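You operate a simulated robot arm through the tools that you are given. There is no shell and no other tool. Be economical: measure what you need, move in short steps, check, and stop when the job is done.

Carry out the task below with a simulated two-armed robot. There is one attempt and no reset: what you move stays moved.

TASK
Ready bowl 5 for breaking: tray slid in, bowl in it, grey cloth over it, hammer 5 laid out.
Fine: bowl and hammer from mat 5; the tray ends mid-gap between mats 4 and 5, the hammer on the table's bare part.

Only the result counts: the job must be done as asked and must still hold three seconds after the hand-in. Knocking over, shifting, dropping, spilling or breaking anything else fails it. Flat cloth is picked up by pressing the open fingertips on it (5 to 10 N) and closing them slowly along it; thin cloth reads only 2 to 8 mm in the jaws.

THE ROBOT
Two 7-joint arms with two-finger parallel grippers on one trunk, on a base that drives. Base frame: it is fixed to the floor where the robot stands at the start and does not move with it; the origin is under the middle of the robot, x ahead of it, y to its left, z up. Readings come in mm, degrees, newtons and seconds.
The left shoulder is at the start at [60, 143, 926], the right one opposite. With the tool pointing down near the work surface each hand reaches from about 200 to 520 mm from the robot's upright axis, wherever it stands, measured 20 degrees to its own side. Places, roughly: tray [600, 0, 700]; bare part of the long table [700, -800, 700]; brown bowl [1250, 750, 750]; black cup [1000, -1000, 750]; hammer [1000, 750, 750]; sticks [1250, 750, 750]; rolled cloth [1250, 750, 750]. Payload 1.57 kg a hand.
Tool frame (each hand has its own): the origin (TCP) lies between the finger pads and is the grasp point; the fingertips stand 30 mm ahead of it; z points along the fingers, y is the line along which they close. The gripper opens to 110 mm. The fingers are 24 mm wide and 12 mm thick; the gripper's body (48 by 112 mm) begins 78 mm behind the TCP.
Orientation is that of the tool frame in the base frame, as [roll, pitch, yaw] about the fixed x, y, z axes, in that order (R = Rz(yaw) Ry(pitch) Rx(roll)). With the fingers straight down and closing along the base's y, the tool's x points along the base's -x, its y along +y and its z along -z.

THE INTERFACE
- The arms move only by the tool send_rows. It takes "left_moves", "right_moves" or both (then of equal length, played together; a hand with none holds still); each is one flat list of numbers, 7 for each row, row after row: the shift along the tool's x, y, z in mm, then the turn, a rotation vector about the tool's x, y, z in degrees, then the gripper command, from -1 (shut) to 1 (fully open), values between in proportion. In form: [tx, ty, tz, rx, ry, rz, hand, tx, ty, tz, rx, ry, rz, hand, ...]. A call has 1 to 8 rows; each row shifts and turns the commanded pose from where the row before left it, along the tool's axes as they then stand. A row lasts 0.2 s, in which the tool goes at most 50 mm and 8.6 degrees; a call with a longer step from one row to the next is refused whole, and so is a gripper value outside its range. A pose out of reach is approached as far as the arm can. The call stops where the force on the tool passes 40 N (or 10 N more than at its start, if that is more) or the arm is blocked; 0.2 s more then pass. The fingers move at their own pace (about 45 mm/s each) and stop on an object; they squeeze with about 27 N. The grip force told is the motor's: it shows also when the fingers shut on nothing. Time passes only in rows, and 0.2 s behind the last, so rows that do not move let the fingers close. It gives the time, the measured TCP pose, the force on the tool (base axes), the opening and the grip force at its end, in the units of the frame above (readings bear some noise).
- Cameras (640 x 400 px; columns grow to the right, rows downward): "scene" is now at [45.6, -21.3, 1529.3]; the picture's right is [-0.12, -0.99, -0.00], its down [-0.83, 0.10, -0.55] and it looks along [0.55, -0.07, -0.83] (base axes); focal length 270 px, centre (320, 200). "left" rides on the left gripper at [70, -16, -141] in its tool frame; the picture's right is [0.23, 0.97, 0.00], its down [-0.86, 0.20, -0.48] and it looks along [-0.47, 0.11, 0.88] (tool axes); focal length 222 px, centre (320, 200). "right" rides on the right gripper at [70, 16, -141] in its tool frame; the picture's right is [-0.23, 0.97, 0.00], its down [-0.86, -0.20, -0.48] and it looks along [-0.47, -0.11, 0.88] (tool axes); focal length 222 px, centre (320, 200). There is no depth. A picture from a camera that has moved, and an enlarged one, comes with that camera's place and axes in the base frame and with its lens. The place of the scene camera against the robot may be out by one fixed shift of up to 18 mm in any direction.
- snapshot(camera): a new picture of that camera. No time passes.
- lift_body(by): slides the trunk up (or, below 0, down) by that many mm; the arms and the scene camera ride with it, the base frame stays. It gives what a move gives, with no picture.
- roll_base(legs): drives the robot by 1 to 6 legs, each [ahead, left, turn to the left] in mm, mm and degrees, along the robot's own axes; the way and the turn of a leg run together, so that a leg with both is an arc; at most 1500 mm and 180 degrees a leg. The arms and the cameras ride along, it lands a little off, and it stops where it bumps. It gives what a move gives.
- turn_head(pan, tilt): turns the head with the scene camera to pan (to the left, within 86 degrees either way) and tilt (down, from -29 to 69), counted from straight ahead of the robot. It gives what a move gives.
- inspect(camera, box): a new picture of the part [left, top, right, bottom] of that camera's present view, enlarged. No time passes.
- job_done(): hands the job in; it is judged then, once.

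Work in short steps. Places have to be worked out from the pictures, the camera data and where the tool is seen: move nearer, look again, correct. Check each grasp and each placing, and mend what went wrong. You have 120 turns and 100 pictures in all, those below and enlarged ones among them. Open the grippers and draw the arms clear of the work before you hand the job in, unless the task says otherwise; then end with one line.

The tools are called after "Emit:" as name(argument=value, ...) on one line, values as JSON. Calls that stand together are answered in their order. send_rows: Moves the arms, as the interface text tells. Its arguments: {"type":"object","properties":{"left_moves":{"type":"array"},"right_moves":{"type":"array"}},"required":[]} The other tools are called the same way: lift_body (by) slides the trunk up or down; roll_base (legs) drives the base; turn_head (pan, tilt) turns the head that bears the scene camera; snapshot (camera) takes a picture; inspect (camera, box) takes an enlarged picture of a part of a camera's view; job_done () hands the job in.

At the start:

```text
time_s: 0.0
left_ee_pos: [461.0, -2.4, 1014.7]
left_tool_rot: [179.9, 0.1, 179.9]
left_wrist_force: [0.0, -0.1, 0.5]
left_finger_gap: 110.1
left_grasp_force: 0.0
right_ee_pos: [362.1, -475.5, 1055.5]
right_tool_rot: [180.0, 0.0, -179.9]
right_wrist_force: [-0.4, 0.0, -0.4]
right_finger_gap: 110.0
right_grasp_force: 0.0
trunk travel left (down, up): [-525.0, 65.0]
robot x, y, heading: [4.0, 1.2, -0.1]
head pan, tilt: [-6.8, 56.3]
```

scene: 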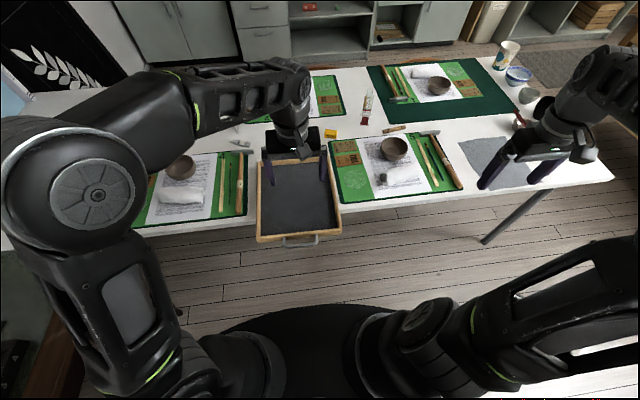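
right: 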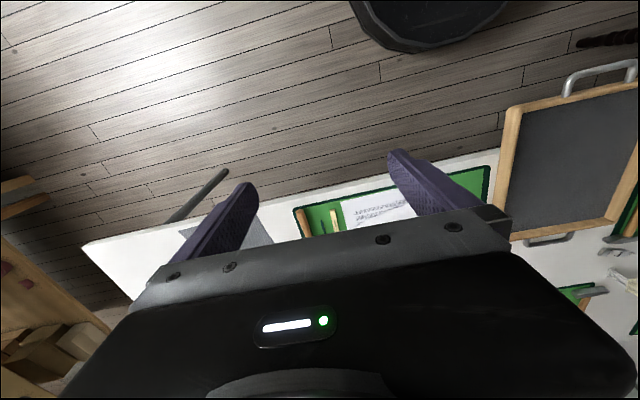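
left: 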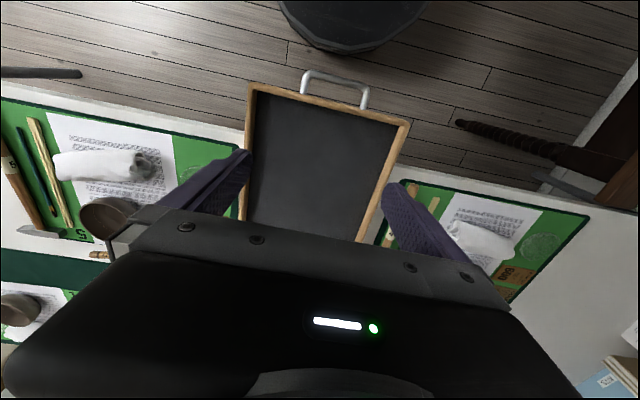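

I begin by looking at the scene enlarged, to read the mat numbers and find the tray, cloth and hammer.

Emit:
inspect(camera="scene", box=[310, 40, 630, 240])

Emit:
inspect(camera="scene", box=[120, 60, 440, 260])

Emit:
inspect(camera="left", box=[0, 60, 320, 260])

```text
2.00 times, centred on (470, 140) of scene
camera zoom: at [45.6, -21.3, 1529.3], right [-0.12, -0.99, 0.0], down [-0.83, 0.1, -0.55], along [0.55, -0.07, -0.83], focal length 541 px, centre (20, 320)
```

zoom: 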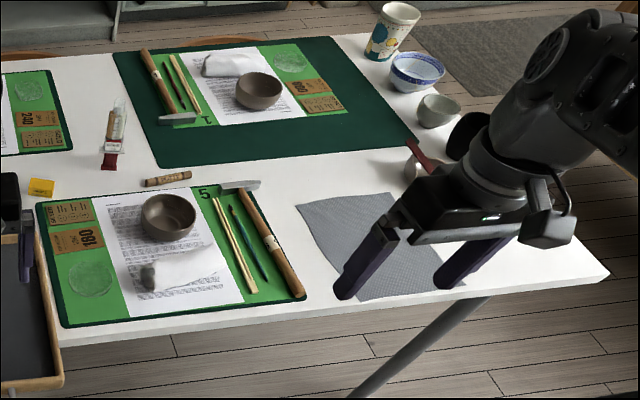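

```text
2.00 times, centred on (280, 160) of scene
camera zoom: at [45.6, -21.3, 1529.3], right [-0.12, -0.99, 0.0], down [-0.83, 0.1, -0.55], along [0.55, -0.07, -0.83], focal length 541 px, centre (400, 280)
```

zoom: 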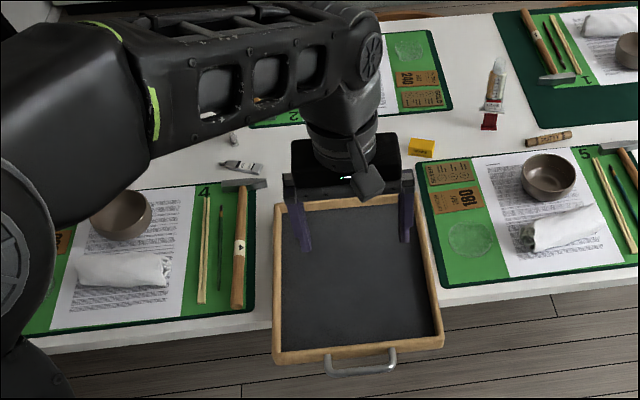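

```text
2.00 times, centred on (160, 160) of left
camera zoom: at [392.3, -17.2, 1154.6], right [-0.23, 0.97, 0.0], down [0.85, 0.2, 0.48], along [0.47, 0.11, -0.88], focal length 444 px, centre (640, 280)
```

zoom: 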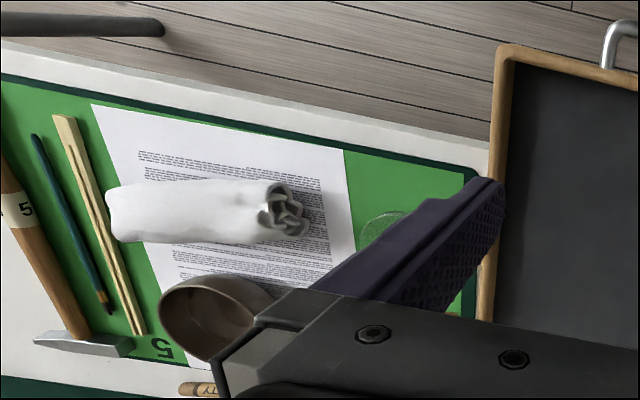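

The table top looks to be near z≈740. The tray spans about x 418..740, y −140..129, with its front overhanging the table edge (x≈510). The gap between the mats is about y −155..172, so its middle is near y≈8. I drive ahead 130 mm so both hands can reach the tray, and tilt the head to watch.

Emit:
roll_base(legs=[[130, 0, 0]])

Emit:
turn_head(pan=0, tilt=58)

Emit:
snapshot(camera="scene")

Emit:
snapshot(camera="left")

```text
time_s: 1.3
left_ee_pos: [590.9, -5.0, 1013.9]
left_tool_rot: [180.0, 0.0, 179.9]
left_wrist_force: [0.6, 0.5, -1.1]
left_finger_gap: 110.1
left_grasp_force: 0.1
right_ee_pos: [490.2, -478.0, 1055.5]
right_tool_rot: [-180.0, -0.1, 179.8]
right_wrist_force: [0.4, -0.1, -0.2]
right_finger_gap: 110.0
right_grasp_force: 0.0
trunk travel left (down, up): [-525.0, 65.0]
robot x, y, heading: [126.6, 0.4, -0.3]
head pan, tilt: [-6.8, 56.3]
```

```text
time_s: 1.9
left_ee_pos: [588.7, -3.5, 1014.0]
left_tool_rot: [180.0, 0.1, 179.9]
left_wrist_force: [-0.7, -0.2, 0.7]
left_finger_gap: 109.9
left_grasp_force: 0.1
right_ee_pos: [488.4, -477.5, 1055.2]
right_tool_rot: [-180.0, 0.0, 179.8]
right_wrist_force: [-0.6, -0.4, -0.1]
right_finger_gap: 109.9
right_grasp_force: 0.1
trunk travel left (down, up): [-525.0, 65.0]
robot x, y, heading: [127.5, 0.0, -0.2]
head pan, tilt: [0.0, 58.0]
```

```text
93 pictures are left
camera scene: at [172.1, -13.4, 1527.2], right [0.0, -1.0, 0.0], down [-0.85, 0.0, -0.53], along [0.53, 0.0, -0.85], focal length 270 px, centre (320, 200)
```

scene: 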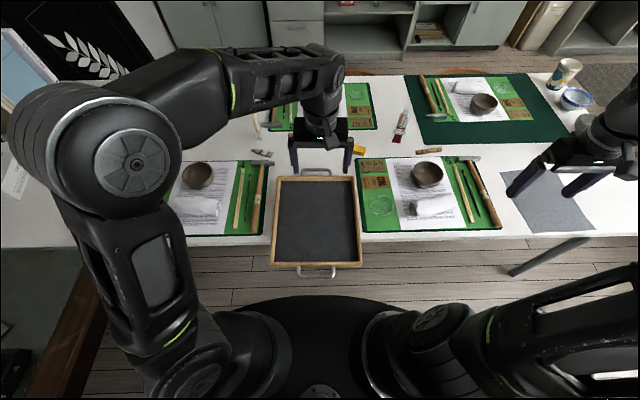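

```text
92 pictures are left
camera left: at [520.0, -19.1, 1154.7], right [-0.22, 0.97, 0.0], down [0.86, 0.2, 0.48], along [0.47, 0.11, -0.88], focal length 222 px, centre (320, 200)
```

left: 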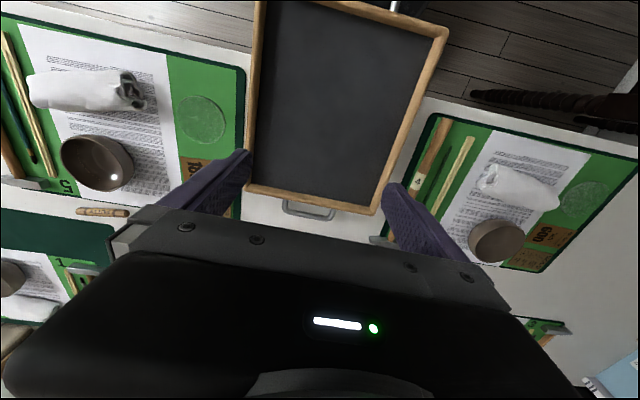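

Wrist-camera geometry puts the tray rims at y≈142 and −112, and the gap's middle about 12 mm further left than the tray's middle. I bring both hands over the side rims near the front, half open.

Emit:
send_rows(left_moves=[13.6, 18, 16, 0, 0, 0, 0.2, 13.6, 18, 16, 0, 0, 0, 0.2, 13.6, 18, 16, 0, 0, 0, 0.2, 13.6, 18, 16, 0, 0, 0, 0.2, 13.6, 18, 16, 0, 0, 0, 0.2, 13.6, 18, 16, 0, 0, 0, 0.2, 13.6, 18, 16, 0, 0, 0, 0.2, 13.6, 18, 16, 0, 0, 0, 0.2], right_moves=[1, 45.5, 16, 0, 0, 0, 0.2, 1, 45.5, 16, 0, 0, 0, 0.2, 1, 45.5, 16, 0, 0, 0, 0.2, 1, 45.5, 16, 0, 0, 0, 0.2, 1, 45.5, 16, 0, 0, 0, 0.2, 1, 45.5, 16, 0, 0, 0, 0.2, 1, 45.5, 16, 0, 0, 0, 0.2, 1, 45.5, 16, 0, 0, 0, 0.2])

Emit:
snapshot(camera="left")

Emit:
snapshot(camera="right")

Emit:
snapshot(camera="scene")

```text
time_s: 3.8
left_ee_pos: [483.2, 140.2, 884.0]
left_tool_rot: [-179.8, 0.1, 179.7]
left_wrist_force: [0.1, -0.4, 0.3]
left_finger_gap: 65.9
left_grasp_force: 0.0
right_ee_pos: [481.8, -110.1, 927.5]
right_tool_rot: [-180.0, 0.1, 179.6]
right_wrist_force: [0.2, 1.0, 1.1]
right_finger_gap: 66.1
right_grasp_force: 0.1
trunk travel left (down, up): [-525.0, 65.0]
robot x, y, heading: [127.9, -0.2, -0.2]
head pan, tilt: [0.0, 58.0]
```

```text
91 pictures are left
camera left: at [414.3, 125.7, 1024.8], right [-0.22, 0.97, 0.0], down [0.86, 0.2, 0.48], along [0.47, 0.11, -0.88], focal length 222 px, centre (320, 200)
```

left: 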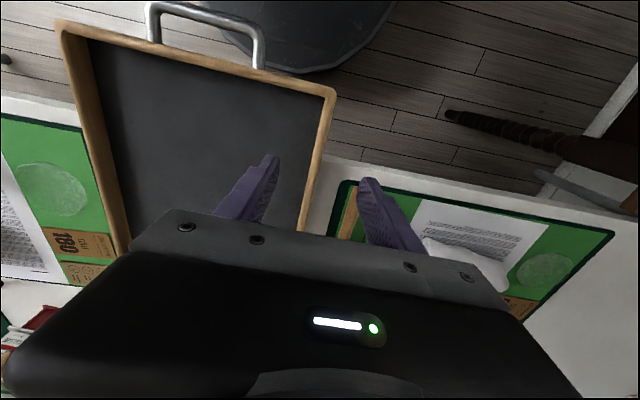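

```text
90 pictures are left
camera right: at [412.8, -93.4, 1070.9], right [0.23, 0.97, 0.0], down [0.85, -0.2, 0.48], along [0.47, -0.11, -0.88], focal length 222 px, centre (320, 200)
```

right: 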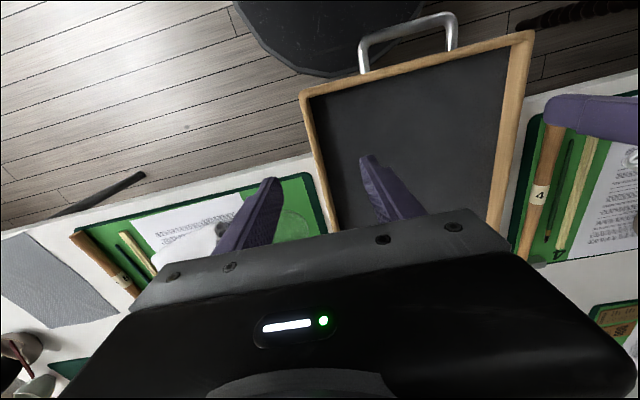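

```text
89 pictures are left
camera scene: at [172.8, -12.3, 1527.2], right [0.0, -1.0, 0.0], down [-0.85, 0.0, -0.53], along [0.53, 0.0, -0.85], focal length 270 px, centre (320, 200)
```

scene: 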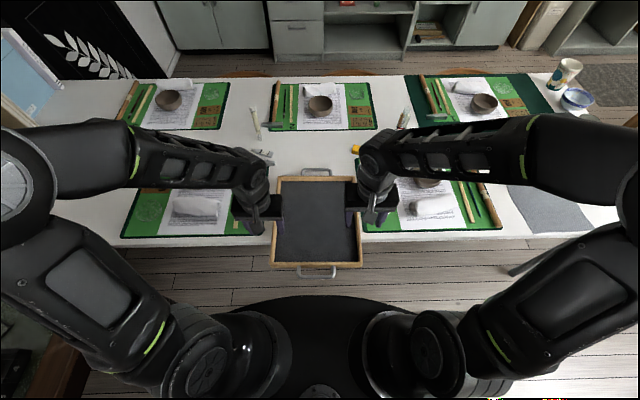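

Rims triangulate to z≈768, with the left rim centre at y≈137 and the right at −113. I lower both hands to about z 800 over the rims.

Emit:
send_rows(left_moves=[0, -1, 28, 0, 0, 0, 0.2, 0, -1, 28, 0, 0, 0, 0.2, 0, -1, 28, 0, 0, 0, 0.2, 0, 0, 0, 0, 0, 0, 0.2], right_moves=[0, -1, 42, 0, 0, 0, 0.2, 0, -1, 42, 0, 0, 0, 0.2, 0, -1, 43.5, 0, 0, 0, 0.2, 0, 0, 0, 0, 0, 0, 0.2])

Emit:
snapshot(camera="left")

Emit:
snapshot(camera="right")

```text
time_s: 4.8
left_ee_pos: [482.4, 136.7, 801.3]
left_tool_rot: [-179.9, 0.1, 179.7]
left_wrist_force: [0.2, -0.7, -0.3]
left_finger_gap: 66.0
left_grasp_force: 0.0
right_ee_pos: [482.7, -116.1, 798.5]
right_tool_rot: [-180.0, 0.0, 179.8]
right_wrist_force: [0.1, -0.1, 0.1]
right_finger_gap: 65.9
right_grasp_force: 0.1
trunk travel left (down, up): [-525.0, 65.0]
robot x, y, heading: [131.2, 1.8, -0.3]
head pan, tilt: [0.0, 58.0]
```

```text
88 pictures are left
camera left: at [413.0, 122.7, 941.5], right [-0.22, 0.97, 0.0], down [0.86, 0.2, 0.48], along [0.47, 0.11, -0.88], focal length 222 px, centre (320, 200)
```

left: 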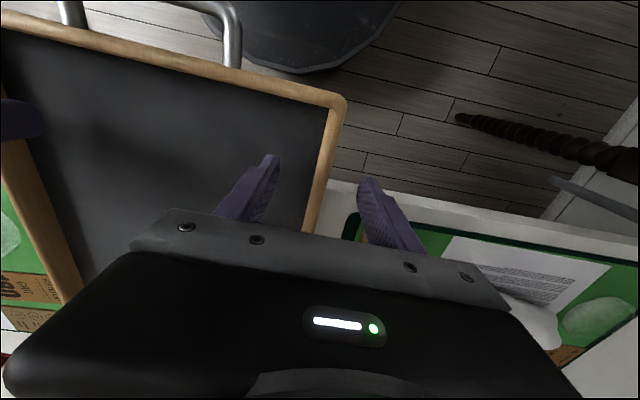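

```text
87 pictures are left
camera right: at [413.4, -99.2, 942.2], right [0.23, 0.97, 0.0], down [0.85, -0.2, 0.48], along [0.47, -0.11, -0.88], focal length 222 px, centre (320, 200)
```

right: 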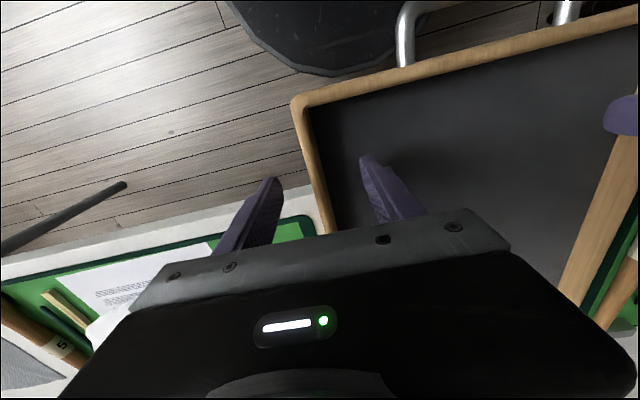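

Both hands straddle the rims. I lower in small steps, watching for contact with the tray floor.

Emit:
send_rows(left_moves=[0, 0, 6, 0, 0, 0, 0.2, 0, 0, 6, 0, 0, 0, 0.2, 0, 0, 6, 0, 0, 0, 0.2], right_moves=[0, 1, 5, 0, 0, 0, 0.2, 0, 1, 5, 0, 0, 0, 0.2, 0, 1, 5, 0, 0, 0, 0.2])

```text
time_s: 5.5
left_ee_pos: [482.4, 136.1, 784.2]
left_tool_rot: [180.0, 0.1, 179.7]
left_wrist_force: [-0.4, -0.2, -0.4]
left_finger_gap: 66.1
left_grasp_force: 0.0
right_ee_pos: [483.6, -112.7, 784.2]
right_tool_rot: [-179.9, 0.0, 179.6]
right_wrist_force: [-0.4, 0.1, 0.8]
right_finger_gap: 66.0
right_grasp_force: 0.0
trunk travel left (down, up): [-525.0, 65.0]
robot x, y, heading: [130.6, 0.1, -0.3]
head pan, tilt: [0.0, 58.0]
```

No contact yet; I go a bit deeper.

Emit:
send_rows(left_moves=[0, 0, 3, 0, 0, 0, 0.2, 0, 0, 3, 0, 0, 0, 0.2, 0, 0, 0, 0, 0, 0, 0.2], right_moves=[0, 0, 3, 0, 0, 0, 0.2, 0, 0, 3, 0, 0, 0, 0.2, 0, 0, 0, 0, 0, 0, 0.2])

```text
time_s: 6.3
left_ee_pos: [481.2, 136.9, 780.0]
left_tool_rot: [-179.8, 0.3, 179.7]
left_wrist_force: [-0.5, 1.8, 19.8]
left_finger_gap: 64.5
left_grasp_force: 0.0
right_ee_pos: [482.4, -114.0, 780.8]
right_tool_rot: [-180.0, 0.1, 179.8]
right_wrist_force: [0.6, -0.5, 8.1]
right_finger_gap: 65.4
right_grasp_force: 0.1
trunk travel left (down, up): [-525.0, 65.0]
robot x, y, heading: [127.7, -0.1, -0.2]
head pan, tilt: [0.0, 58.0]
```

The tips touched the tray floor at z≈750. I back up about 4 mm and close on both rims.

Emit:
send_rows(left_moves=[0, 0, -6, 0, 0, 0, 0, 0, 0, 0, 0, 0, 0, -0.6, 0, 0, 0, 0, 0, 0, -1, 0, 0, 0, 0, 0, 0, -1, 0, 0, 0, 0, 0, 0, -1, 0, 0, 0, 0, 0, 0, -1], right_moves=[0, 0, -5, 0, 0, 0, 0, 0, 0, 0, 0, 0, 0, -0.6, 0, 0, 0, 0, 0, 0, -1, 0, 0, 0, 0, 0, 0, -1, 0, 0, 0, 0, 0, 0, -1, 0, 0, 0, 0, 0, 0, -1])

Emit:
snapshot(camera="right")

```text
time_s: 7.7
left_ee_pos: [481.3, 141.6, 784.0]
left_tool_rot: [179.5, -0.2, 180.0]
left_wrist_force: [-0.5, 4.3, 3.3]
left_finger_gap: 9.7
left_grasp_force: 27.0
right_ee_pos: [482.2, -118.6, 783.1]
right_tool_rot: [-179.4, -0.3, 179.5]
right_wrist_force: [-0.7, -4.9, 3.6]
right_finger_gap: 9.6
right_grasp_force: 27.0
trunk travel left (down, up): [-525.0, 65.0]
robot x, y, heading: [129.6, 2.6, 0.0]
head pan, tilt: [0.0, 58.0]
stopped in row 6 (right hand): the force on the tool passed its limit (the readings are from after the stop); the commanded pose is now the measured one
```

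```text
86 pictures are left
camera right: at [413.2, -99.5, 926.2], right [0.24, 0.97, -0.01], down [0.86, -0.2, 0.48], along [0.46, -0.12, -0.88], focal length 222 px, centre (320, 200)
```

right: 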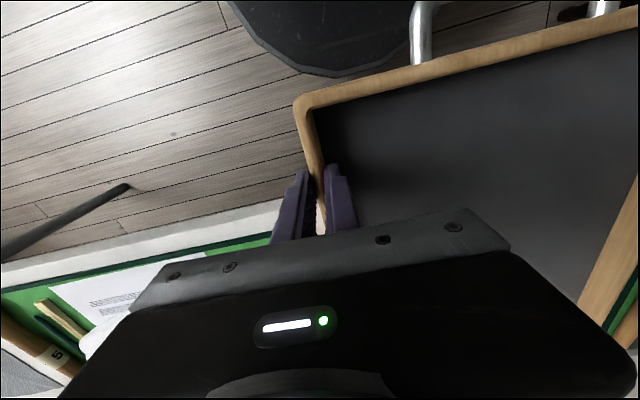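

Both hands hold the 10 mm rims (y 141.6 / −118.6, centre 11.5). The gap centre is y≈21, so I slide the tray +120 mm in x and about +9 mm in y, in two parts.

Emit:
send_rows(left_moves=[-8, 1, 0, 0, 0, 0, -1, -10, 1, 0, 0, 0, 0, -1, -10, 1, 0, 0, 0, 0, -1, -10, 1, 0, 0, 0, 0, -1, -10, 1, 0, 0, 0, 0, -1, -10, 1, 0, 0, 0, 0, -1, -5, 0, 0, 0, 0, 0, -1], right_moves=[-8, 1, 0, 0, 0, 0, -1, -10, 1, 0, 0, 0, 0, -1, -10, 1, 0, 0, 0, 0, -1, -10, 1, 0, 0, 0, 0, -1, -10, 1, 0, 0, 0, 0, -1, -10, 1, 0, 0, 0, 0, -1, -5, 0, 0, 0, 0, 0, -1])

Emit:
snapshot(camera="scene")

```text
time_s: 9.3
left_ee_pos: [542.6, 146.1, 783.9]
left_tool_rot: [179.6, -0.1, -180.0]
left_wrist_force: [-5.7, 4.2, 21.1]
left_finger_gap: 9.9
left_grasp_force: 26.7
right_ee_pos: [543.5, -112.6, 783.6]
right_tool_rot: [-179.4, -0.3, 179.6]
right_wrist_force: [-1.8, -4.5, 0.0]
right_finger_gap: 10.0
right_grasp_force: 27.8
trunk travel left (down, up): [-525.0, 65.0]
robot x, y, heading: [127.1, 2.6, 0.0]
head pan, tilt: [0.0, 58.0]
```

```text
85 pictures are left
camera scene: at [170.6, -13.9, 1527.4], right [0.0, -1.0, 0.0], down [-0.85, 0.0, -0.53], along [0.53, 0.0, -0.85], focal length 270 px, centre (320, 200)
```

scene: 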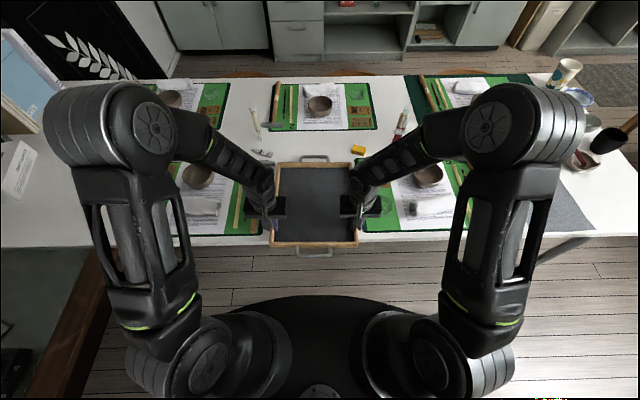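

The tray follows cleanly. Another 40 mm in, then I check the clearance to the yellow box.

Emit:
send_rows(left_moves=[-8, 1, 0, 0, 0, 0, -1, -8, 1, 0, 0, 0, 0, -1, -8, 1, 0, 0, 0, 0, -1, -8, 1, 0, 0, 0, 0, -1, -8, 0, 0, 0, 0, 0, -1], right_moves=[-8, 1, 0, 0, 0, 0, -1, -8, 1, 0, 0, 0, 0, -1, -8, 1, 0, 0, 0, 0, -1, -8, 1, 0, 0, 0, 0, -1, -8, 0, 0, 0, 0, 0, -1])

Emit:
inspect(camera="scene", box=[220, 130, 420, 255])

```text
time_s: 10.5
left_ee_pos: [581.7, 151.8, 782.5]
left_tool_rot: [179.6, -0.1, -179.9]
left_wrist_force: [-3.1, -2.2, 21.1]
left_finger_gap: 9.8
left_grasp_force: 27.3
right_ee_pos: [584.0, -109.6, 782.6]
right_tool_rot: [-179.4, -0.2, 179.5]
right_wrist_force: [-4.4, 1.6, 0.7]
right_finger_gap: 9.7
right_grasp_force: 26.7
trunk travel left (down, up): [-525.0, 65.0]
robot x, y, heading: [126.9, -0.9, -0.3]
head pan, tilt: [0.0, 58.0]
```

```text
3.20 times, centred on (320, 192) of scene
camera zoom: at [169.9, -13.8, 1527.4], right [0.0, -1.0, 0.0], down [-0.85, 0.0, -0.53], along [0.53, 0.0, -0.85], focal length 866 px, centre (320, 224)
```

zoom: 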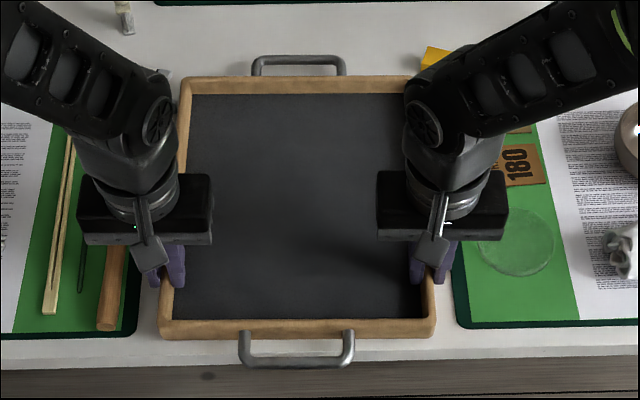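

Side gaps look equal. 20 mm more brings the near handle over the table and still clears the yellow box.

Emit:
send_rows(left_moves=[-7, 0, 0, 0, 0, 0, -1, -7, 0, 0, 0, 0, 0, -1, -7, 0, 0, 0, 0, 0, -1, 0, 0, 0, 0, 0, 0, -1], right_moves=[-7, 0, 0, 0, 0, 0, -1, -7, 0, 0, 0, 0, 0, -1, -7, 0, 0, 0, 0, 0, -1, 0, 0, 0, 0, 0, 0, -1])

Emit:
inspect(camera="scene", box=[220, 130, 420, 255])

```text
time_s: 11.5
left_ee_pos: [604.1, 151.1, 783.0]
left_tool_rot: [179.7, -0.1, -179.9]
left_wrist_force: [0.5, -10.0, 8.5]
left_finger_gap: 10.0
left_grasp_force: 26.8
right_ee_pos: [605.2, -108.2, 782.0]
right_tool_rot: [-179.4, -0.2, 179.5]
right_wrist_force: [-7.4, 10.9, 8.8]
right_finger_gap: 10.0
right_grasp_force: 26.9
trunk travel left (down, up): [-525.0, 65.0]
robot x, y, heading: [129.9, 1.1, -0.5]
head pan, tilt: [0.0, 58.0]
```

```text
3.20 times, centred on (320, 192) of scene
camera zoom: at [170.4, -13.4, 1527.3], right [0.0, -1.0, 0.0], down [-0.85, 0.0, -0.53], along [0.53, 0.0, -0.85], focal length 866 px, centre (320, 224)
```

zoom: 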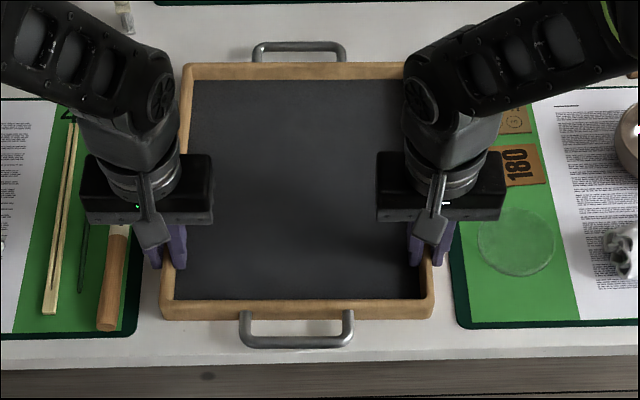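

The tray is placed (handle on the table, gaps even). I open only slightly to stay clear of hammer 4, and rise straight up.

Emit:
send_rows(left_moves=[0, 0, 0, 0, 0, 0, -0.55, 0, 0, 0, 0, 0, 0, -0.55, 0, 0, -20, 0, 0, 0, -0.55, 0, 0, -40, 0, 0, 0, -0.55, 0, 0, -45, 0, 0, 0, -0.55, 0, 0, -45, 0, 0, 0, -0.2], right_moves=[0, 0, 0, 0, 0, 0, -0.55, 0, 0, 0, 0, 0, 0, -0.55, 0, 0, -20, 0, 0, 0, -0.55, 0, 0, -40, 0, 0, 0, -0.55, 0, 0, -45, 0, 0, 0, -0.55, 0, 0, -45, 0, 0, 0, -0.2])

Emit:
snapshot(camera="right")

Emit:
snapshot(camera="scene")

```text
time_s: 12.9
left_ee_pos: [599.8, 151.9, 930.2]
left_tool_rot: [179.6, -0.2, 180.0]
left_wrist_force: [0.2, 0.4, -0.4]
left_finger_gap: 44.0
left_grasp_force: 0.0
right_ee_pos: [604.6, -109.1, 931.5]
right_tool_rot: [-179.5, -0.2, 179.5]
right_wrist_force: [0.2, -0.4, 0.8]
right_finger_gap: 44.1
right_grasp_force: 0.1
trunk travel left (down, up): [-525.0, 65.0]
robot x, y, heading: [126.4, 3.8, -0.3]
head pan, tilt: [0.0, 58.0]
```

```text
82 pictures are left
camera right: at [536.5, -89.9, 1073.6], right [0.24, 0.97, -0.01], down [0.86, -0.2, 0.48], along [0.46, -0.12, -0.88], focal length 222 px, centre (320, 200)
```

right: 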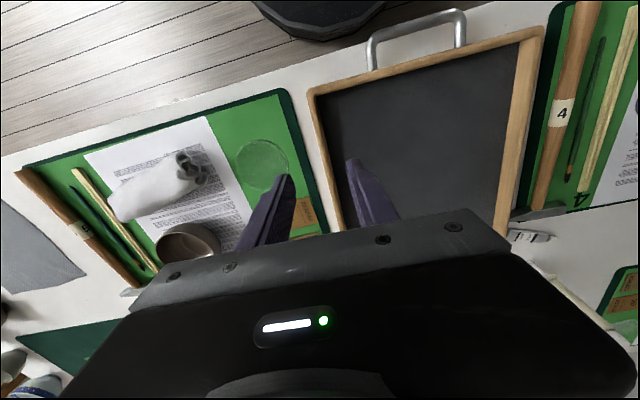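

```text
81 pictures are left
camera scene: at [171.2, -13.4, 1527.2], right [0.0, -1.0, 0.0], down [-0.85, 0.0, -0.53], along [0.53, 0.0, -0.85], focal length 270 px, centre (320, 200)
```

scene: 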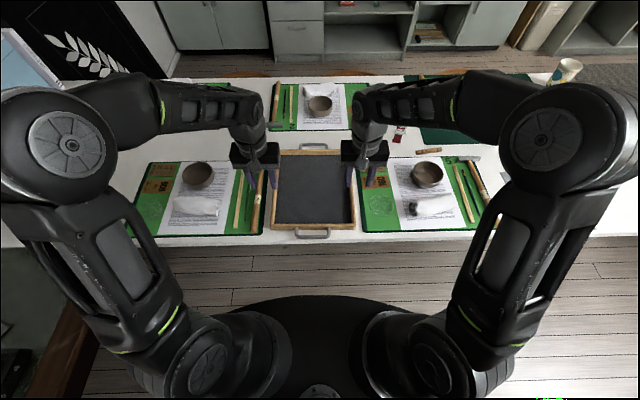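

The tray is at centre ≈(698, 22), even in the gap. Next is bowl 5 at ≈(740, −375): I drive ahead and right so the right hand reaches it. The base disk is about 300 mm high, so it fits under the table.

Emit:
roll_base(legs=[[0, -190, 0], [130, 0, 0]])

Emit:
snapshot(camera="right")

Emit:
snapshot(camera="scene")

```text
time_s: 15.3
left_ee_pos: [734.7, -38.5, 929.0]
left_tool_rot: [179.6, -0.2, -179.7]
left_wrist_force: [-0.2, -0.9, -0.5]
left_finger_gap: 43.8
left_grasp_force: 0.1
right_ee_pos: [741.1, -300.4, 928.6]
right_tool_rot: [-179.4, -0.3, 179.7]
right_wrist_force: [-0.2, 0.2, -0.6]
right_finger_gap: 44.1
right_grasp_force: 0.2
trunk travel left (down, up): [-525.0, 65.0]
robot x, y, heading: [262.9, -191.4, 0.3]
head pan, tilt: [0.0, 58.0]
```

```text
80 pictures are left
camera right: at [673.2, -281.2, 1072.3], right [0.23, 0.97, -0.01], down [0.86, -0.2, 0.47], along [0.46, -0.12, -0.88], focal length 222 px, centre (320, 200)
```

right: 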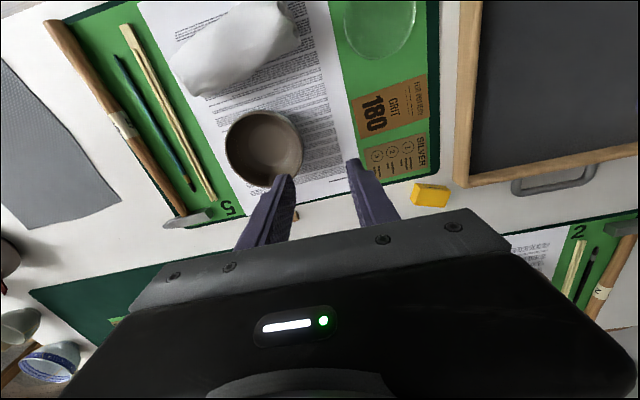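

```text
79 pictures are left
camera scene: at [308.3, -206.4, 1527.2], right [0.0, -1.0, 0.0], down [-0.85, 0.0, -0.53], along [0.53, 0.0, -0.85], focal length 270 px, centre (320, 200)
```

scene: 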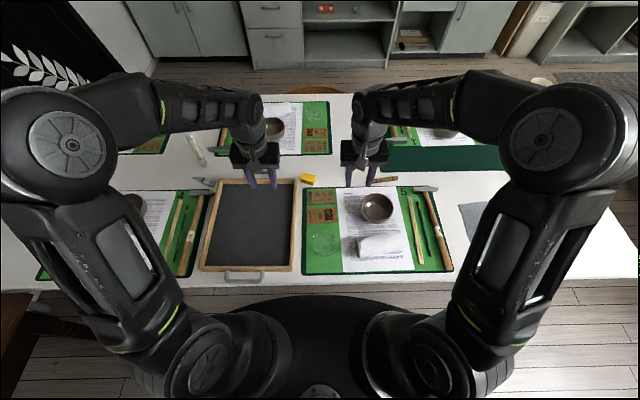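

Bowl 5's rim centre is ≈(730, −369), diameter ≈100, rim z≈795. I will pinch its left (+y) wall, so I move above (731, −320) and look again.

Emit:
send_rows(right_moves=[4, -7, 20, 0, 0, 0, -0.2, 3, -7, 20, 0, 0, 0, -0.2, 3, -6, 18, 0, 0, 0, -0.2])

Emit:
snapshot(camera="right")

```text
time_s: 16.1
left_ee_pos: [733.8, -39.0, 928.6]
left_tool_rot: [179.6, -0.2, -179.7]
left_wrist_force: [0.1, 0.4, 0.6]
left_finger_gap: 44.1
left_grasp_force: 0.1
right_ee_pos: [731.5, -319.7, 871.7]
right_tool_rot: [-179.4, -0.3, 179.7]
right_wrist_force: [-0.4, -0.1, 0.5]
right_finger_gap: 43.9
right_grasp_force: 0.1
trunk travel left (down, up): [-525.0, 65.0]
robot x, y, heading: [264.4, -192.5, -0.1]
head pan, tilt: [0.0, 58.0]
```

```text
78 pictures are left
camera right: at [662.0, -302.3, 1014.8], right [0.23, 0.97, -0.01], down [0.86, -0.2, 0.48], along [0.46, -0.12, -0.88], focal length 222 px, centre (320, 200)
```

right: 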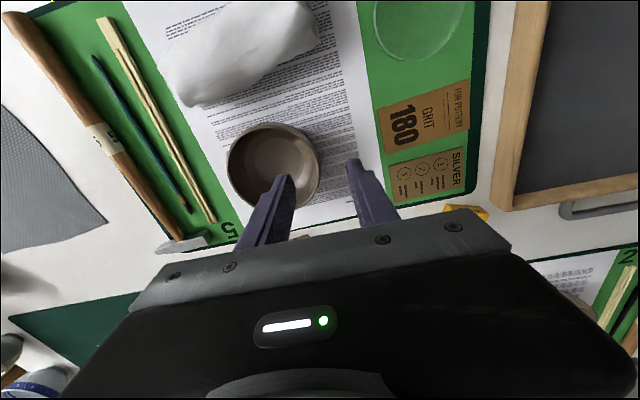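

Estimates agree: centre ≈(729, −371), left wall at y≈−320. I lower to z≈818 and look.

Emit:
send_rows(right_moves=[1, 0, 18, 0, 0, 0, -0.2, 1, 0, 18, 0, 0, 0, -0.2, 0, 0, 18, 0, 0, 0, -0.2])

Emit:
snapshot(camera="right")

Emit:
inspect(camera="scene", box=[300, 140, 460, 240])

```text
time_s: 16.9
left_ee_pos: [733.6, -38.2, 928.0]
left_tool_rot: [179.6, -0.3, -179.7]
left_wrist_force: [0.2, 0.0, -1.1]
left_finger_gap: 43.9
left_grasp_force: 0.0
right_ee_pos: [726.8, -319.6, 818.6]
right_tool_rot: [-179.4, -0.3, 179.7]
right_wrist_force: [0.0, -0.2, -0.3]
right_finger_gap: 44.0
right_grasp_force: 0.1
trunk travel left (down, up): [-525.0, 65.0]
robot x, y, heading: [262.2, -192.9, 0.3]
head pan, tilt: [0.0, 58.0]
```

```text
77 pictures are left
camera right: at [658.0, -300.8, 961.2], right [0.23, 0.97, -0.01], down [0.86, -0.2, 0.48], along [0.46, -0.12, -0.88], focal length 222 px, centre (320, 200)
```

right: 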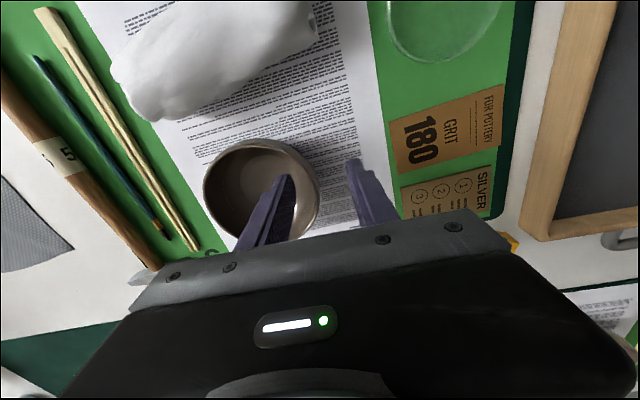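

```text
4.00 times, centred on (380, 190) of scene
camera zoom: at [306.8, -206.3, 1527.2], right [0.0, -1.0, 0.0], down [-0.85, 0.0, -0.53], along [0.53, 0.0, -0.85], focal length 1082 px, centre (80, 240)
```

zoom: 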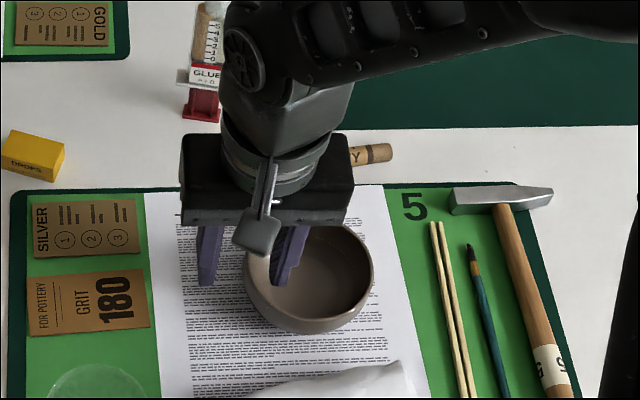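

Fingers straddle the left wall; the wall is at y≈−323. I shift 4 mm, and lower gently to about z 793.

Emit:
send_rows(right_moves=[0, -4, 5, 0, 0, 0, -0.2, 0, 0, 5, 0, 0, 0, -0.2, 0, 0, 5, 0, 0, 0, -0.2, 0, 0, 5, 0, 0, 0, -0.2, 0, 0, 4, 0, 0, 0, -0.2])

Emit:
inspect(camera="scene", box=[320, 170, 420, 232])

```text
time_s: 18.1
left_ee_pos: [733.8, -39.2, 929.6]
left_tool_rot: [179.6, -0.3, -179.8]
left_wrist_force: [-0.1, 0.6, 0.2]
left_finger_gap: 44.1
left_grasp_force: 0.2
right_ee_pos: [726.5, -325.6, 794.1]
right_tool_rot: [-179.4, -0.3, 179.8]
right_wrist_force: [0.0, -0.7, 1.4]
right_finger_gap: 44.0
right_grasp_force: 0.0
trunk travel left (down, up): [-525.0, 65.0]
robot x, y, heading: [263.0, -195.5, 0.1]
head pan, tilt: [0.0, 58.0]
```

```text
6.40 times, centred on (370, 201) of scene
camera zoom: at [306.5, -206.3, 1527.2], right [0.0, -1.0, 0.0], down [-0.85, 0.0, -0.53], along [0.53, 0.0, -0.85], focal length 1731 px, centre (0, 194)
```

zoom: 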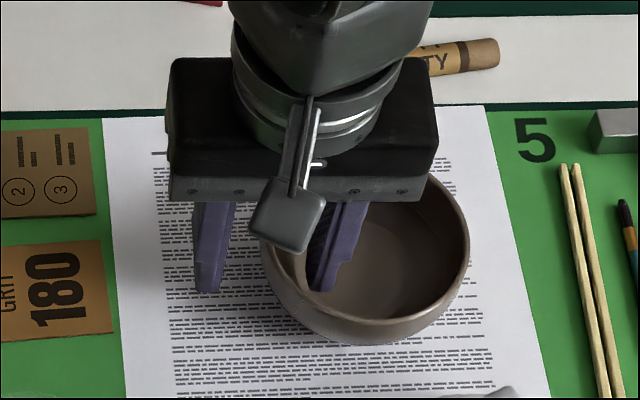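

Good straddle. I close on the wall.

Emit:
send_rows(right_moves=[0, 0, 0, 0, 0, 0, -0.5, 0, 0, 0, 0, 0, 0, -0.75, 0, 0, 0, 0, 0, 0, -1, 0, 0, 0, 0, 0, 0, -1, 0, 0, 0, 0, 0, 0, -1])

Emit:
inspect(camera="scene", box=[320, 170, 420, 232])

```text
time_s: 19.4
left_ee_pos: [733.1, -38.5, 928.3]
left_tool_rot: [179.6, -0.2, -179.7]
left_wrist_force: [0.2, -0.8, 0.4]
left_finger_gap: 43.9
left_grasp_force: 0.1
right_ee_pos: [727.4, -324.6, 794.7]
right_tool_rot: [-179.4, 0.0, 179.7]
right_wrist_force: [2.1, -1.7, 13.8]
right_finger_gap: 15.4
right_grasp_force: 18.0
trunk travel left (down, up): [-525.0, 65.0]
robot x, y, heading: [263.4, -193.9, 0.3]
head pan, tilt: [0.0, 58.0]
```

```text
6.40 times, centred on (370, 201) of scene
camera zoom: at [305.5, -206.2, 1527.4], right [0.0, -1.0, 0.0], down [-0.85, 0.0, -0.53], along [0.53, 0.0, -0.85], focal length 1731 px, centre (0, 194)
```

zoom: 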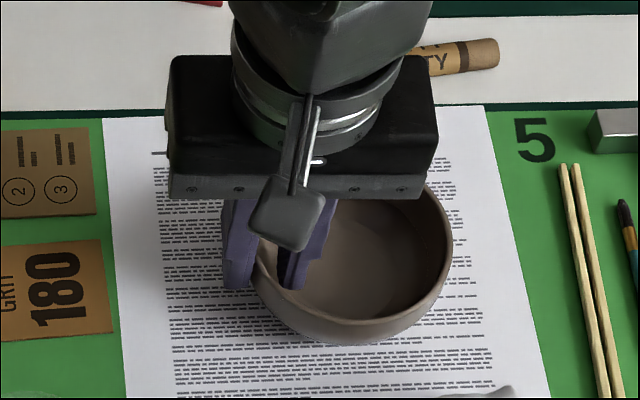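

It is gripped (gap 15 mm; the bowl slid slightly left). I let it settle and lift slowly.

Emit:
send_rows(right_moves=[0, 0, 0, 0, 0, 0, -1, 0, 0, -4, 0, 0, 0, -1, 0, 0, -8, 0, 0, 0, -1, 0, 0, -12, 0, 0, 0, -1, 0, 0, -16, 0, 0, 0, -1, 0, 0, 0, 0, 0, 0, -1])

Emit:
inspect(camera="scene", box=[320, 160, 420, 222])

Emit:
snapshot(camera="right")

```text
time_s: 20.8
left_ee_pos: [733.7, -39.3, 930.3]
left_tool_rot: [179.7, -0.2, -179.7]
left_wrist_force: [-0.4, 0.2, 0.4]
left_finger_gap: 44.2
left_grasp_force: 0.0
right_ee_pos: [726.9, -324.1, 833.7]
right_tool_rot: [-179.3, -0.3, 179.7]
right_wrist_force: [-0.2, 0.1, -2.7]
right_finger_gap: 11.0
right_grasp_force: 18.2
trunk travel left (down, up): [-525.0, 65.0]
robot x, y, heading: [264.0, -189.3, 0.1]
head pan, tilt: [0.0, 58.0]
```

```text
6.40 times, centred on (370, 191) of scene
camera zoom: at [306.7, -206.4, 1527.2], right [0.0, -1.0, 0.0], down [-0.85, 0.0, -0.53], along [0.53, 0.0, -0.85], focal length 1731 px, centre (0, 258)
```

zoom: 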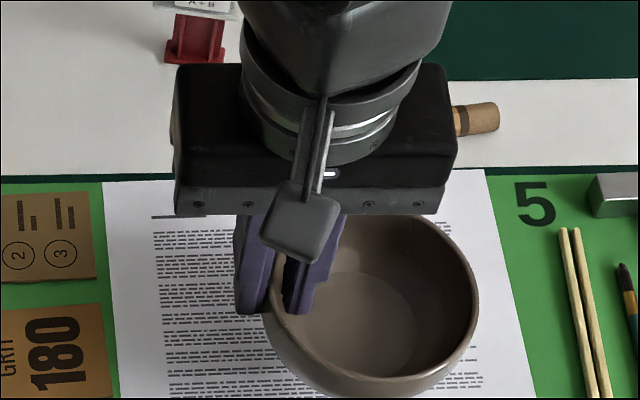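

```text
72 pictures are left
camera right: at [658.1, -305.0, 977.2], right [0.23, 0.97, -0.01], down [0.86, -0.2, 0.48], along [0.46, -0.12, -0.88], focal length 222 px, centre (320, 200)
```

right: 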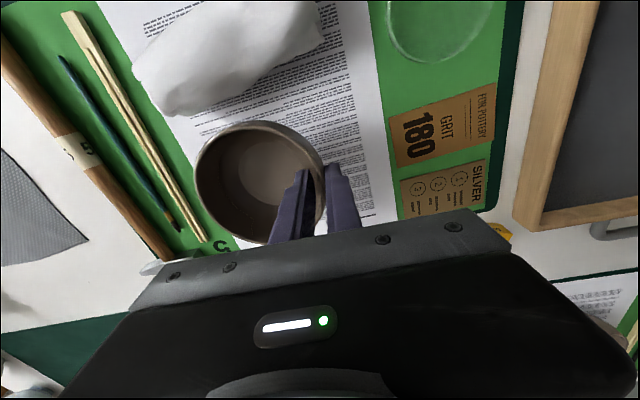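

The bowl is held and off the mat. I raise it further, then drive left so it comes over the tray (left hand stays high).

Emit:
send_rows(right_moves=[0, 0, -20, 0, 0, 0, -1, 0, 0, -20, 0, 0, 0, -1, 0, 0, -20, 0, 0, 0, -1, 0, 0, 0, 0, 0, 0, -1])

Emit:
roll_base(legs=[[-28, 300, 0]])

Emit:
snapshot(camera="scene")

```text
time_s: 21.8
left_ee_pos: [734.6, -39.4, 928.1]
left_tool_rot: [179.7, -0.3, -179.7]
left_wrist_force: [0.7, 0.4, 0.1]
left_finger_gap: 44.1
left_grasp_force: 0.1
right_ee_pos: [727.4, -323.8, 895.1]
right_tool_rot: [-179.4, -0.2, 179.8]
right_wrist_force: [-0.2, 0.0, -1.4]
right_finger_gap: 11.0
right_grasp_force: 17.9
trunk travel left (down, up): [-525.0, 65.0]
robot x, y, heading: [259.0, -194.1, -0.0]
head pan, tilt: [0.0, 58.0]
```

```text
time_s: 23.8
left_ee_pos: [707.1, 257.7, 927.9]
left_tool_rot: [179.7, -0.2, -180.0]
left_wrist_force: [-0.3, 0.8, 0.2]
left_finger_gap: 44.1
left_grasp_force: 0.0
right_ee_pos: [698.8, -27.9, 895.1]
right_tool_rot: [-179.4, -0.2, 179.5]
right_wrist_force: [1.1, 0.6, -1.6]
right_finger_gap: 11.2
right_grasp_force: 18.5
trunk travel left (down, up): [-525.0, 65.0]
robot x, y, heading: [234.0, 105.2, -0.0]
head pan, tilt: [0.0, 58.0]
```

```text
71 pictures are left
camera scene: at [278.8, 93.7, 1527.2], right [0.0, -1.0, 0.0], down [-0.85, 0.0, -0.53], along [0.53, 0.0, -0.85], focal length 270 px, centre (320, 200)
```

scene: 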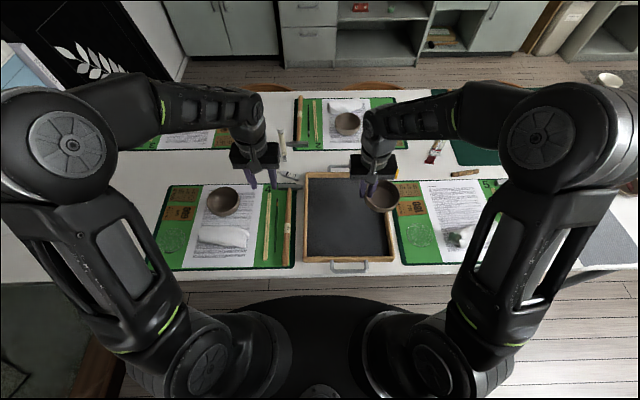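

Now I shift the arm 98 mm left to put the bowl over the tray's middle, and lower to about 15 mm above the floor.

Emit:
send_rows(right_moves=[0, 25, 0, 0, 0, 0, -1, 0, 25, 0, 0, 0, 0, -1, 0, 25, 0, 0, 0, 0, -1, 0, 23, 20, 0, 0, 0, -1, 0, 0, 30, 0, 0, 0, -1, 0, 0, 20, 0, 0, 0, -1, 0, 0, 8, 0, 0, 0, -1])

Emit:
snapshot(camera="scene")

Emit:
snapshot(camera="right")

```text
time_s: 25.4
left_ee_pos: [707.4, 258.3, 928.8]
left_tool_rot: [179.6, -0.2, -179.9]
left_wrist_force: [0.3, -0.6, 0.4]
left_finger_gap: 43.9
left_grasp_force: 0.1
right_ee_pos: [698.3, 70.3, 814.1]
right_tool_rot: [-179.5, -0.3, 179.4]
right_wrist_force: [0.5, 0.1, -2.3]
right_finger_gap: 11.2
right_grasp_force: 17.7
trunk travel left (down, up): [-525.0, 65.0]
robot x, y, heading: [231.7, 106.7, -0.4]
head pan, tilt: [0.0, 58.0]
```

```text
70 pictures are left
camera scene: at [278.9, 92.6, 1527.2], right [0.0, -1.0, 0.0], down [-0.85, 0.0, -0.53], along [0.53, 0.0, -0.85], focal length 270 px, centre (320, 200)
```

scene: 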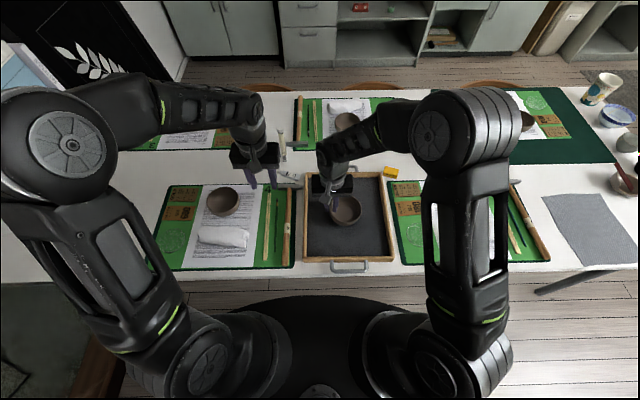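

```text
69 pictures are left
camera right: at [629.7, 88.6, 957.7], right [0.24, 0.97, -0.01], down [0.86, -0.2, 0.48], along [0.46, -0.12, -0.88], focal length 222 px, centre (320, 200)
```

right: 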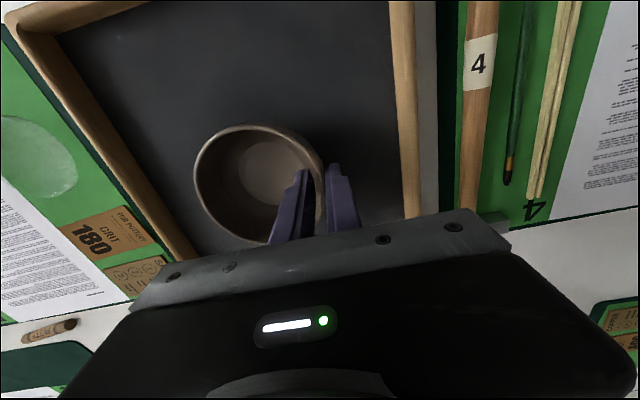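

The bowl is over the tray middle. I lower in small steps until it touches.

Emit:
send_rows(right_moves=[0, 0, 4, 0, 0, 0, -1, 0, 0, 4, 0, 0, 0, -1, 0, 0, 3, 0, 0, 0, -1, 0, 0, 2, 0, 0, 0, -1, 0, 0, 0, 0, 0, 0, -1])

```text
time_s: 26.6
left_ee_pos: [706.9, 257.9, 928.3]
left_tool_rot: [179.7, -0.2, 180.0]
left_wrist_force: [0.2, -0.5, 0.0]
left_finger_gap: 43.9
left_grasp_force: 0.1
right_ee_pos: [697.8, 69.4, 802.5]
right_tool_rot: [-179.4, -0.3, 179.5]
right_wrist_force: [-2.2, 1.4, 2.2]
right_finger_gap: 10.9
right_grasp_force: 17.5
trunk travel left (down, up): [-525.0, 65.0]
robot x, y, heading: [235.5, 106.4, -0.6]
head pan, tilt: [0.0, 58.0]
```

First contact. I go down 3 mm more, then open gradually.

Emit:
send_rows(right_moves=[0, 0, 2, 0, 0, 0, -1, 0, 0, 1, 0, 0, 0, -1, 0, 0, 0, 0, 0, 0, -0.7, 0, 0, 0, 0, 0, 0, -0.5, 0, 0, 0, 0, 0, 0, -0.4, 0, 0, 0, 0, 0, 0, -0.4])

Emit:
snapshot(camera="right")

```text
time_s: 28.0
left_ee_pos: [706.8, 256.1, 928.6]
left_tool_rot: [179.6, -0.2, 180.0]
left_wrist_force: [0.9, -1.0, -0.4]
left_finger_gap: 44.1
left_grasp_force: 0.0
right_ee_pos: [699.1, 69.4, 798.6]
right_tool_rot: [-179.4, -0.3, 179.4]
right_wrist_force: [0.6, 0.1, 2.9]
right_finger_gap: 32.8
right_grasp_force: 0.0
trunk travel left (down, up): [-525.0, 65.0]
robot x, y, heading: [235.9, 107.0, -0.4]
head pan, tilt: [0.0, 58.0]
```

```text
68 pictures are left
camera right: at [630.6, 87.7, 942.4], right [0.24, 0.97, -0.01], down [0.86, -0.2, 0.48], along [0.46, -0.12, -0.88], focal length 222 px, centre (320, 200)
```

right: 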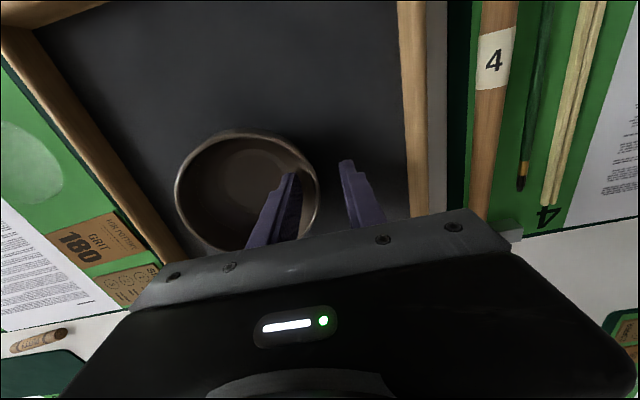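

The bowl stands in the tray and is free of the fingers. I rise straight up.

Emit:
send_rows(right_moves=[0, 0, -10, 0, 0, 0, -0.4, 0, 0, -25, 0, 0, 0, -0.4, 0, 0, -45, 0, 0, 0, -0.4, 0, 0, -45, 0, 0, 0, -0.4, 0, 0, -20, 0, 0, 0, -0.4])

Emit:
snapshot(camera="right")

Emit:
snapshot(camera="scene")

```text
time_s: 29.2
left_ee_pos: [705.8, 257.5, 929.9]
left_tool_rot: [179.5, -0.2, -180.0]
left_wrist_force: [0.2, 0.2, 1.2]
left_finger_gap: 44.0
left_grasp_force: 0.0
right_ee_pos: [699.3, 70.8, 947.0]
right_tool_rot: [-179.4, -0.3, 179.5]
right_wrist_force: [-0.6, 0.1, 0.8]
right_finger_gap: 32.9
right_grasp_force: 0.1
trunk travel left (down, up): [-525.0, 65.0]
robot x, y, heading: [234.0, 107.1, -0.6]
head pan, tilt: [0.0, 58.0]
```

```text
67 pictures are left
camera right: at [631.5, 89.3, 1090.7], right [0.24, 0.97, -0.01], down [0.86, -0.2, 0.48], along [0.46, -0.12, -0.88], focal length 222 px, centre (320, 200)
```

right: 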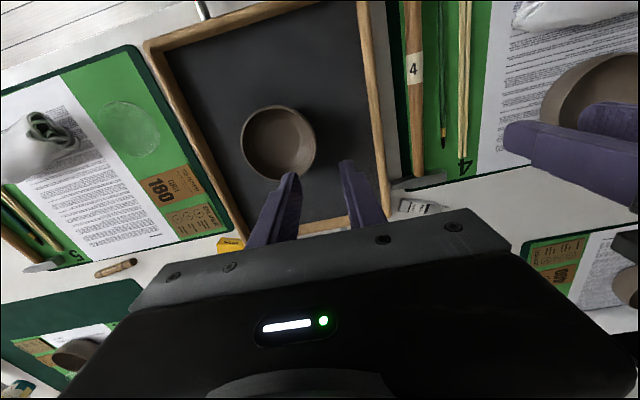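

```text
66 pictures are left
camera scene: at [278.7, 92.7, 1527.2], right [0.0, -1.0, 0.0], down [-0.85, 0.0, -0.53], along [0.53, 0.0, -0.85], focal length 270 px, centre (320, 200)
```

scene: 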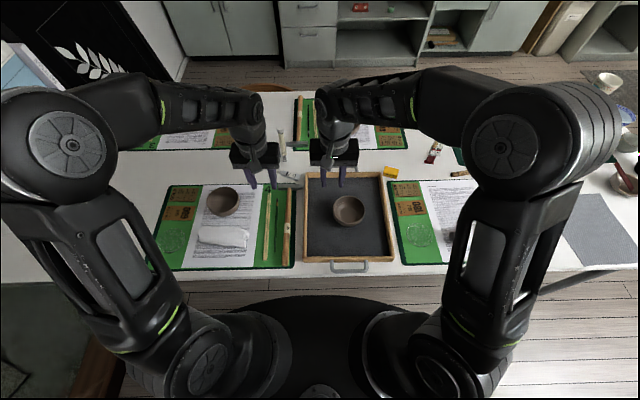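

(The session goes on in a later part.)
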